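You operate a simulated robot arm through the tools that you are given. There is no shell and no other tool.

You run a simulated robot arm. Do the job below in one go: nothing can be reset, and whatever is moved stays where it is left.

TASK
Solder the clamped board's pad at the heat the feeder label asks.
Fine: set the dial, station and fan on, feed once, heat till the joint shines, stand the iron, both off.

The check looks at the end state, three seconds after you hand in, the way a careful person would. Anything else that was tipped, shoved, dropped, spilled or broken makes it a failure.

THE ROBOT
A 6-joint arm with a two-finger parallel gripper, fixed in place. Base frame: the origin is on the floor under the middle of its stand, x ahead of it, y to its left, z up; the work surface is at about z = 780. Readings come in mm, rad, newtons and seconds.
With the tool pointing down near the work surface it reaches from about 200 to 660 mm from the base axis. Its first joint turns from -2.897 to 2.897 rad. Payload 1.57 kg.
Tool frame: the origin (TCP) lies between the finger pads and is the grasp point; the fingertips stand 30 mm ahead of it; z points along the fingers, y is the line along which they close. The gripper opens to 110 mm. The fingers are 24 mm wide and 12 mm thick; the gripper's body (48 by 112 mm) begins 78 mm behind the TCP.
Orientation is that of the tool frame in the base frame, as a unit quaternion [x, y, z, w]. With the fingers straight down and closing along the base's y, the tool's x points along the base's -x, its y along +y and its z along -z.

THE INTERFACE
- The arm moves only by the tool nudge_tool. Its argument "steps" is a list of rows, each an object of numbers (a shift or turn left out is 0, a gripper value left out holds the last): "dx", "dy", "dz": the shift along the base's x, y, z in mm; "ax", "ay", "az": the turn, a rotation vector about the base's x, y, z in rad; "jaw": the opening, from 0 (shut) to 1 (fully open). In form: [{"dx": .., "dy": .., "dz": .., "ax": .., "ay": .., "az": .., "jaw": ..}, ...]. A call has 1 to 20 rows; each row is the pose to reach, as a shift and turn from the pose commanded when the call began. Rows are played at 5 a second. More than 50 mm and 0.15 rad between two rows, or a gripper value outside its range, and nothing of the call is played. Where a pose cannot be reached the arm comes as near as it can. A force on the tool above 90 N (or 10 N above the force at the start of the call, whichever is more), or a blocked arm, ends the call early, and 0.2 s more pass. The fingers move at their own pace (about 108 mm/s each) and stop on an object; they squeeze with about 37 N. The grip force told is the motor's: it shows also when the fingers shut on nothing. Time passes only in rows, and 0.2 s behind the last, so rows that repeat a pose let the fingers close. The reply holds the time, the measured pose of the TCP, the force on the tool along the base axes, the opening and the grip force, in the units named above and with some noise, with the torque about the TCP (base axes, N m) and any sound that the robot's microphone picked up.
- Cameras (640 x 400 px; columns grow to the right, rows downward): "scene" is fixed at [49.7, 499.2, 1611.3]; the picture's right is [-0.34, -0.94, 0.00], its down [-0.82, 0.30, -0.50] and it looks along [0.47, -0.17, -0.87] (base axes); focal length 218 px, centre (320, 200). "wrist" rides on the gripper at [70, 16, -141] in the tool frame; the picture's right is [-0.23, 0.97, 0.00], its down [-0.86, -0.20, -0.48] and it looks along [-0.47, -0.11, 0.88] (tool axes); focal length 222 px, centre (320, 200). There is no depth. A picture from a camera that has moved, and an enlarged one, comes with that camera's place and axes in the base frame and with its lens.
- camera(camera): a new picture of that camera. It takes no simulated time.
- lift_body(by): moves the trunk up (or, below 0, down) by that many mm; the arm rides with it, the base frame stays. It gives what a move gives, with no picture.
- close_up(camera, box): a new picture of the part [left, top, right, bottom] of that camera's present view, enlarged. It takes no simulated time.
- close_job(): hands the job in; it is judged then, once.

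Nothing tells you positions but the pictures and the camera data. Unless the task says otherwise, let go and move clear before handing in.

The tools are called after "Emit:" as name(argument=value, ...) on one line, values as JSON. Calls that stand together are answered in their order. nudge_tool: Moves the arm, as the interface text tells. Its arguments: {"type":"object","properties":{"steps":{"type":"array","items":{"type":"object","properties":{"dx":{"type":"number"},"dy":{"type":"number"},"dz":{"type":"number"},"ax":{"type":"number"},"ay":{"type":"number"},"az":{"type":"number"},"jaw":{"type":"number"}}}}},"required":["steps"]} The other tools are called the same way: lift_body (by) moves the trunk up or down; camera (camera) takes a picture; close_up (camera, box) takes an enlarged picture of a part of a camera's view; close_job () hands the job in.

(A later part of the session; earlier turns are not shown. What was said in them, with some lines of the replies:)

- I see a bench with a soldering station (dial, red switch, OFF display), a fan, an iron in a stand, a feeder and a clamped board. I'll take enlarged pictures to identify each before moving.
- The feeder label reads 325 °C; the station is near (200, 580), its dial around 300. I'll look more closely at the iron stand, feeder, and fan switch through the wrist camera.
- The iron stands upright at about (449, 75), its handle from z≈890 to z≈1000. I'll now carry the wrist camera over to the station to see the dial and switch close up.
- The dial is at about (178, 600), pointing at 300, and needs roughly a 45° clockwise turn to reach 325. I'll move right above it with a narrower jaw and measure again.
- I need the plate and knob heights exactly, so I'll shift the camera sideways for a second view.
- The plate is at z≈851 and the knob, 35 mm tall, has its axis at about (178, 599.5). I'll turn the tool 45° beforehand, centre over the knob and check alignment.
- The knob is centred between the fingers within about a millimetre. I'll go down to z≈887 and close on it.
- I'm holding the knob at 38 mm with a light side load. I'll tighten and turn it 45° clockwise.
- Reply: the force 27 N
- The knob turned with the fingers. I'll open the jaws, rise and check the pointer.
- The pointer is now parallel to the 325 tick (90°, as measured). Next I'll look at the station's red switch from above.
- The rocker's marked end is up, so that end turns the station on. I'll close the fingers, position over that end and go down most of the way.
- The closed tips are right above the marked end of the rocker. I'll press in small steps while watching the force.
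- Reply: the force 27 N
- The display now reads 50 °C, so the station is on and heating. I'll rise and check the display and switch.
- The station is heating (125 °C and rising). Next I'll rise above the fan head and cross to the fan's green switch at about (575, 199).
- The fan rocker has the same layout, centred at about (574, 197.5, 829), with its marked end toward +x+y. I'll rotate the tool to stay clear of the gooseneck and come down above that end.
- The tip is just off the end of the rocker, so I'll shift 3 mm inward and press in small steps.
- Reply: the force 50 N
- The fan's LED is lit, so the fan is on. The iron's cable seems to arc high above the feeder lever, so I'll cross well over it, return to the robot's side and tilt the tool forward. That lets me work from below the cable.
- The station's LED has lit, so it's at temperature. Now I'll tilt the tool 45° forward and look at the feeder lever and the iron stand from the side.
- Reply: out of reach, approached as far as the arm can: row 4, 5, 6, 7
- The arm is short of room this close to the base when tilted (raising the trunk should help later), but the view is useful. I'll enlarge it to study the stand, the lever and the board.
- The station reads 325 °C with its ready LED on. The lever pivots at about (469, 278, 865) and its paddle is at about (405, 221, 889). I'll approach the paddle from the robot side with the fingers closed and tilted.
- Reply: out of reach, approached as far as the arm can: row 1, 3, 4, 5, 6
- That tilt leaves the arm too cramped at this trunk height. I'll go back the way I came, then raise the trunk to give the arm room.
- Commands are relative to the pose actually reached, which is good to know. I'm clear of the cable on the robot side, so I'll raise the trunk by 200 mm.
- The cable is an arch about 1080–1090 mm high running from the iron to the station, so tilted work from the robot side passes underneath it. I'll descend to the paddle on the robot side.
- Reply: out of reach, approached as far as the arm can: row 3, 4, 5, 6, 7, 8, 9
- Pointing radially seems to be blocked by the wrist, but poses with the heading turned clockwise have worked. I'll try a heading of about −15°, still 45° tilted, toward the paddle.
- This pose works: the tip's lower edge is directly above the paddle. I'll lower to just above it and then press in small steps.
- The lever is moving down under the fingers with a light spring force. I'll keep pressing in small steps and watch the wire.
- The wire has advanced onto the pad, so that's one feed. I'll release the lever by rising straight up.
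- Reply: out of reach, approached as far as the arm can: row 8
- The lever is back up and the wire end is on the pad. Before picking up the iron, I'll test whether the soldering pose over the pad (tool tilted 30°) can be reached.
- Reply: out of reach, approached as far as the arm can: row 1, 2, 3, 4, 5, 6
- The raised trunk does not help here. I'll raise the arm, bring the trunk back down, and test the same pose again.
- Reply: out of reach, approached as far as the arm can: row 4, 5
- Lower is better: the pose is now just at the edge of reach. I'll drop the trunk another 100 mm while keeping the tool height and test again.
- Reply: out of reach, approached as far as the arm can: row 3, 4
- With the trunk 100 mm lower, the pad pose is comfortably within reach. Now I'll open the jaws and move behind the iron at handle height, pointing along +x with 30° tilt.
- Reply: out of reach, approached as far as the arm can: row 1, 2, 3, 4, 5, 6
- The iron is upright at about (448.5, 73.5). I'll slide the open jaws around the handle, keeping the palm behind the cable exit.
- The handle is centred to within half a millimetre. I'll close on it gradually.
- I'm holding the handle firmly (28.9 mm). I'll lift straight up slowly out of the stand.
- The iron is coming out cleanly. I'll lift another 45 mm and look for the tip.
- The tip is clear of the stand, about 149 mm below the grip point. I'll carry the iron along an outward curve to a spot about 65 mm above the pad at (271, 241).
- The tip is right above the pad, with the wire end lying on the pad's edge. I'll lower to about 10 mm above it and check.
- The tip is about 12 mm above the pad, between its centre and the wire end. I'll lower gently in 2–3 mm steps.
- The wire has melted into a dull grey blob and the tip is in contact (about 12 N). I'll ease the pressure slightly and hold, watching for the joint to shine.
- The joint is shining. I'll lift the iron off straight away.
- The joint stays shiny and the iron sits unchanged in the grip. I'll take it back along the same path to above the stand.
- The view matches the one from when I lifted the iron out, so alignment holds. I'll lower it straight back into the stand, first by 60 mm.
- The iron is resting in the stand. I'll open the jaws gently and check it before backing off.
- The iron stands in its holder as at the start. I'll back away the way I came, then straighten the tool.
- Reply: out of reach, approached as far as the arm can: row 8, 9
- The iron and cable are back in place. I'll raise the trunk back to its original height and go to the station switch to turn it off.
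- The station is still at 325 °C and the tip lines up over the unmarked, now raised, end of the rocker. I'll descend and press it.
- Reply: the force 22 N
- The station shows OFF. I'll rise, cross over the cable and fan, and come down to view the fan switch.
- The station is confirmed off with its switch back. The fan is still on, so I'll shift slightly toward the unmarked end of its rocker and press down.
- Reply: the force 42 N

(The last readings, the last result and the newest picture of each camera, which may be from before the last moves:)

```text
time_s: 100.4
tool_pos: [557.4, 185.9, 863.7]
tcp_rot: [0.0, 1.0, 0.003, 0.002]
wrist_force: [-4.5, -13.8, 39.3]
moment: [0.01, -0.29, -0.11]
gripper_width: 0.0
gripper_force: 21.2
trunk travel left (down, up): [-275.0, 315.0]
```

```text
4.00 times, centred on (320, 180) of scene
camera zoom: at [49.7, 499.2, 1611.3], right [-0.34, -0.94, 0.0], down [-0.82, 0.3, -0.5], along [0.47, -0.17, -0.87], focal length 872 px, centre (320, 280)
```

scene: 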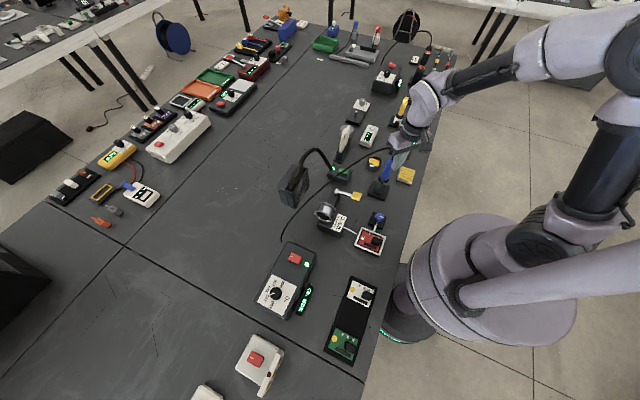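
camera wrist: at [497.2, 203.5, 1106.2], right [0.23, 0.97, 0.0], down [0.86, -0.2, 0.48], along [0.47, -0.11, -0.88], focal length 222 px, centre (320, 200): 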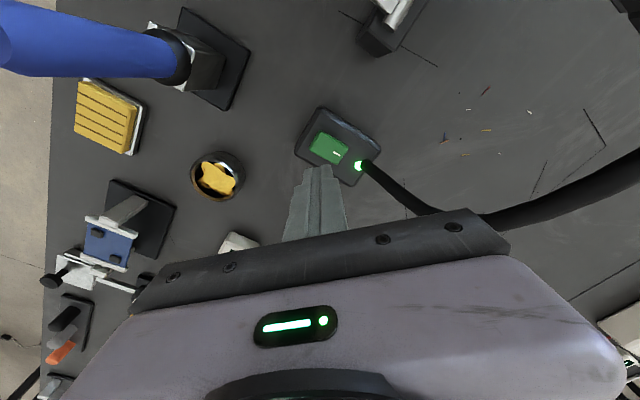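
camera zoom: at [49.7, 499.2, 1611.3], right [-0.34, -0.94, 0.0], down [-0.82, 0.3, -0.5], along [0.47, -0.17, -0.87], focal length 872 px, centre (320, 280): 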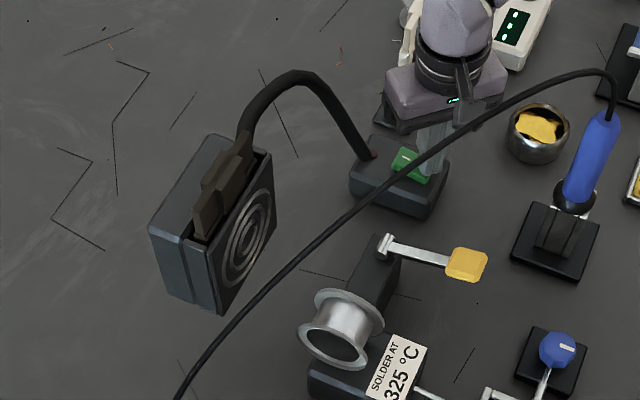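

The fan LED has gone out. I'll rise straight up and clear, then check the whole scene.

Emit:
nudge_tool(steps=[{"dz": 15}, {"dz": 50}, {"dz": 95}, {"dz": 140}, {"dz": 185}, {"dz": 230}, {"dz": 275}, {"dz": 320}, {"dx": -15, "dy": -15, "dz": 355}, {"dx": -25, "dy": -30, "dz": 390}, {"dx": -25, "dy": -30, "dz": 390}])

Emit:
camera(camera="wrist")

Emit:
camera(camera="scene")

Emit:
close_up(camera="scene", box=[270, 130, 430, 260])

Emit:
close_up(camera="scene", box=[340, 215, 400, 260])

Emit:
close_up(camera="scene", box=[240, 230, 320, 330])

```text
time_s: 102.8
tool_pos: [536.5, 160.2, 1250.7]
tcp_rot: [-0.001, 1.0, 0.002, -0.001]
wrist_force: [-0.1, 0.5, -0.1]
moment: [0.01, 0.0, 0.03]
gripper_width: 0.1
gripper_force: 21.0
trunk travel left (down, up): [-275.0, 315.0]
```

```text
taken
camera wrist: at [467.6, 174.5, 1391.7], right [0.23, 0.97, 0.0], down [0.86, -0.2, 0.48], along [0.46, -0.11, -0.88], focal length 222 px, centre (320, 200)
```

wrist: 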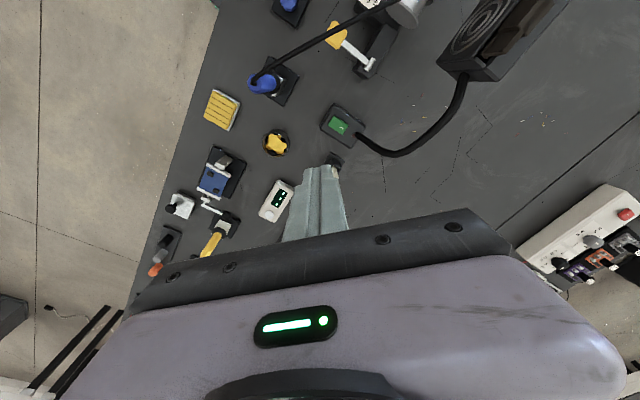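

```text
taken
```

scene: 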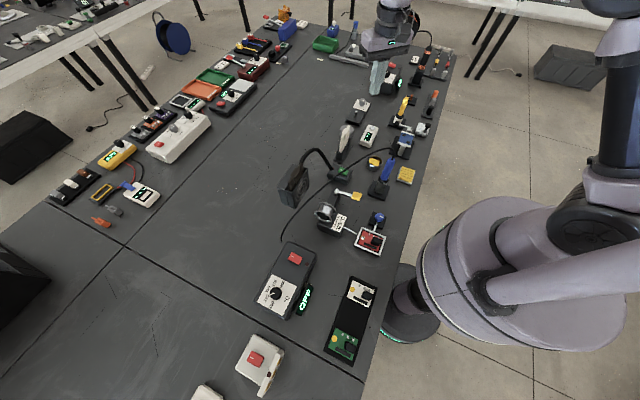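

```text
3.08 times, centred on (350, 195) of scene
camera zoom: at [49.7, 499.2, 1611.3], right [-0.34, -0.94, 0.0], down [-0.82, 0.3, -0.5], along [0.47, -0.17, -0.87], focal length 671 px, centre (228, 215)
```

zoom: 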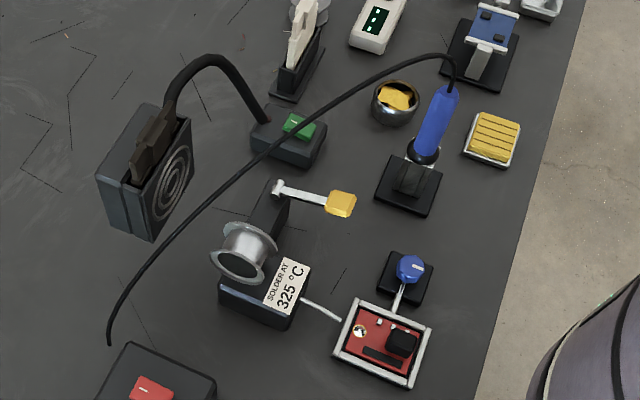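

```text
8.89 times, centred on (370, 238) of scene
camera zoom: at [49.7, 499.2, 1611.3], right [-0.34, -0.94, 0.0], down [-0.82, 0.3, -0.5], along [0.47, -0.17, -0.87], focal length 1938 px, centre (-124, -133)
```

zoom: 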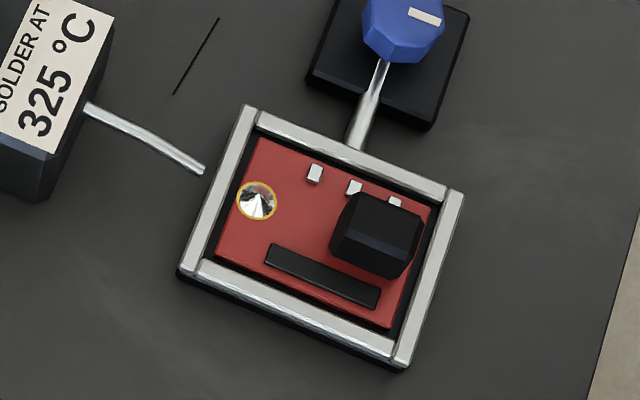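

```text
4.00 times, centred on (280, 280) of scene
camera zoom: at [49.7, 499.2, 1611.3], right [-0.34, -0.94, 0.0], down [-0.82, 0.3, -0.5], along [0.47, -0.17, -0.87], focal length 872 px, centre (480, -120)
```

zoom: 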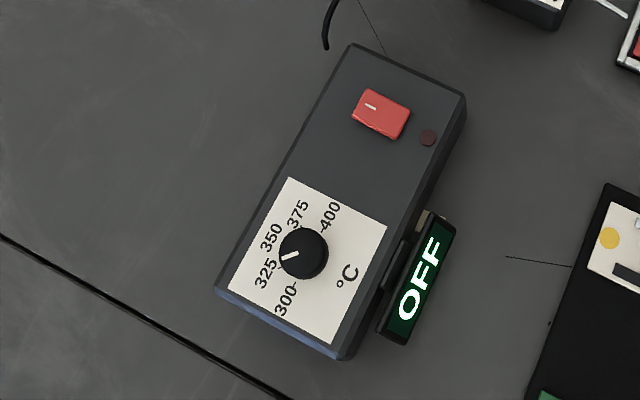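

The final check shows the joint shiny, the dial at 325, and the iron upright in its stand. The station reads OFF, the fan LED is dark, the feeder lever is back up and the arm is clear. I'm handing the job in.

Emit:
close_job()

```text
The job is handed in.
```

The pad is soldered at 325 °C, the heat on the feeder label, and I have handed the job in. I don't know the result of the check.

- **Dial and heat:** I turned the dial from 300 to 325 and switched on the station, then the fan. The station read 325 °C with its ready light on before I soldered.
- **Feed:** I pressed the feeder lever once. The wire ran onto the pad and the lever came back up.
- **Joint:** I held the iron on the pad until the dull grey blob turned shiny, then lifted straight off. The joint was still shiny in the last picture.
- **Iron and switches:** The iron is upright in its stand as at the start. The station reads OFF and the fan light is out.

The arm is clear, and nothing else on the bench looked moved.
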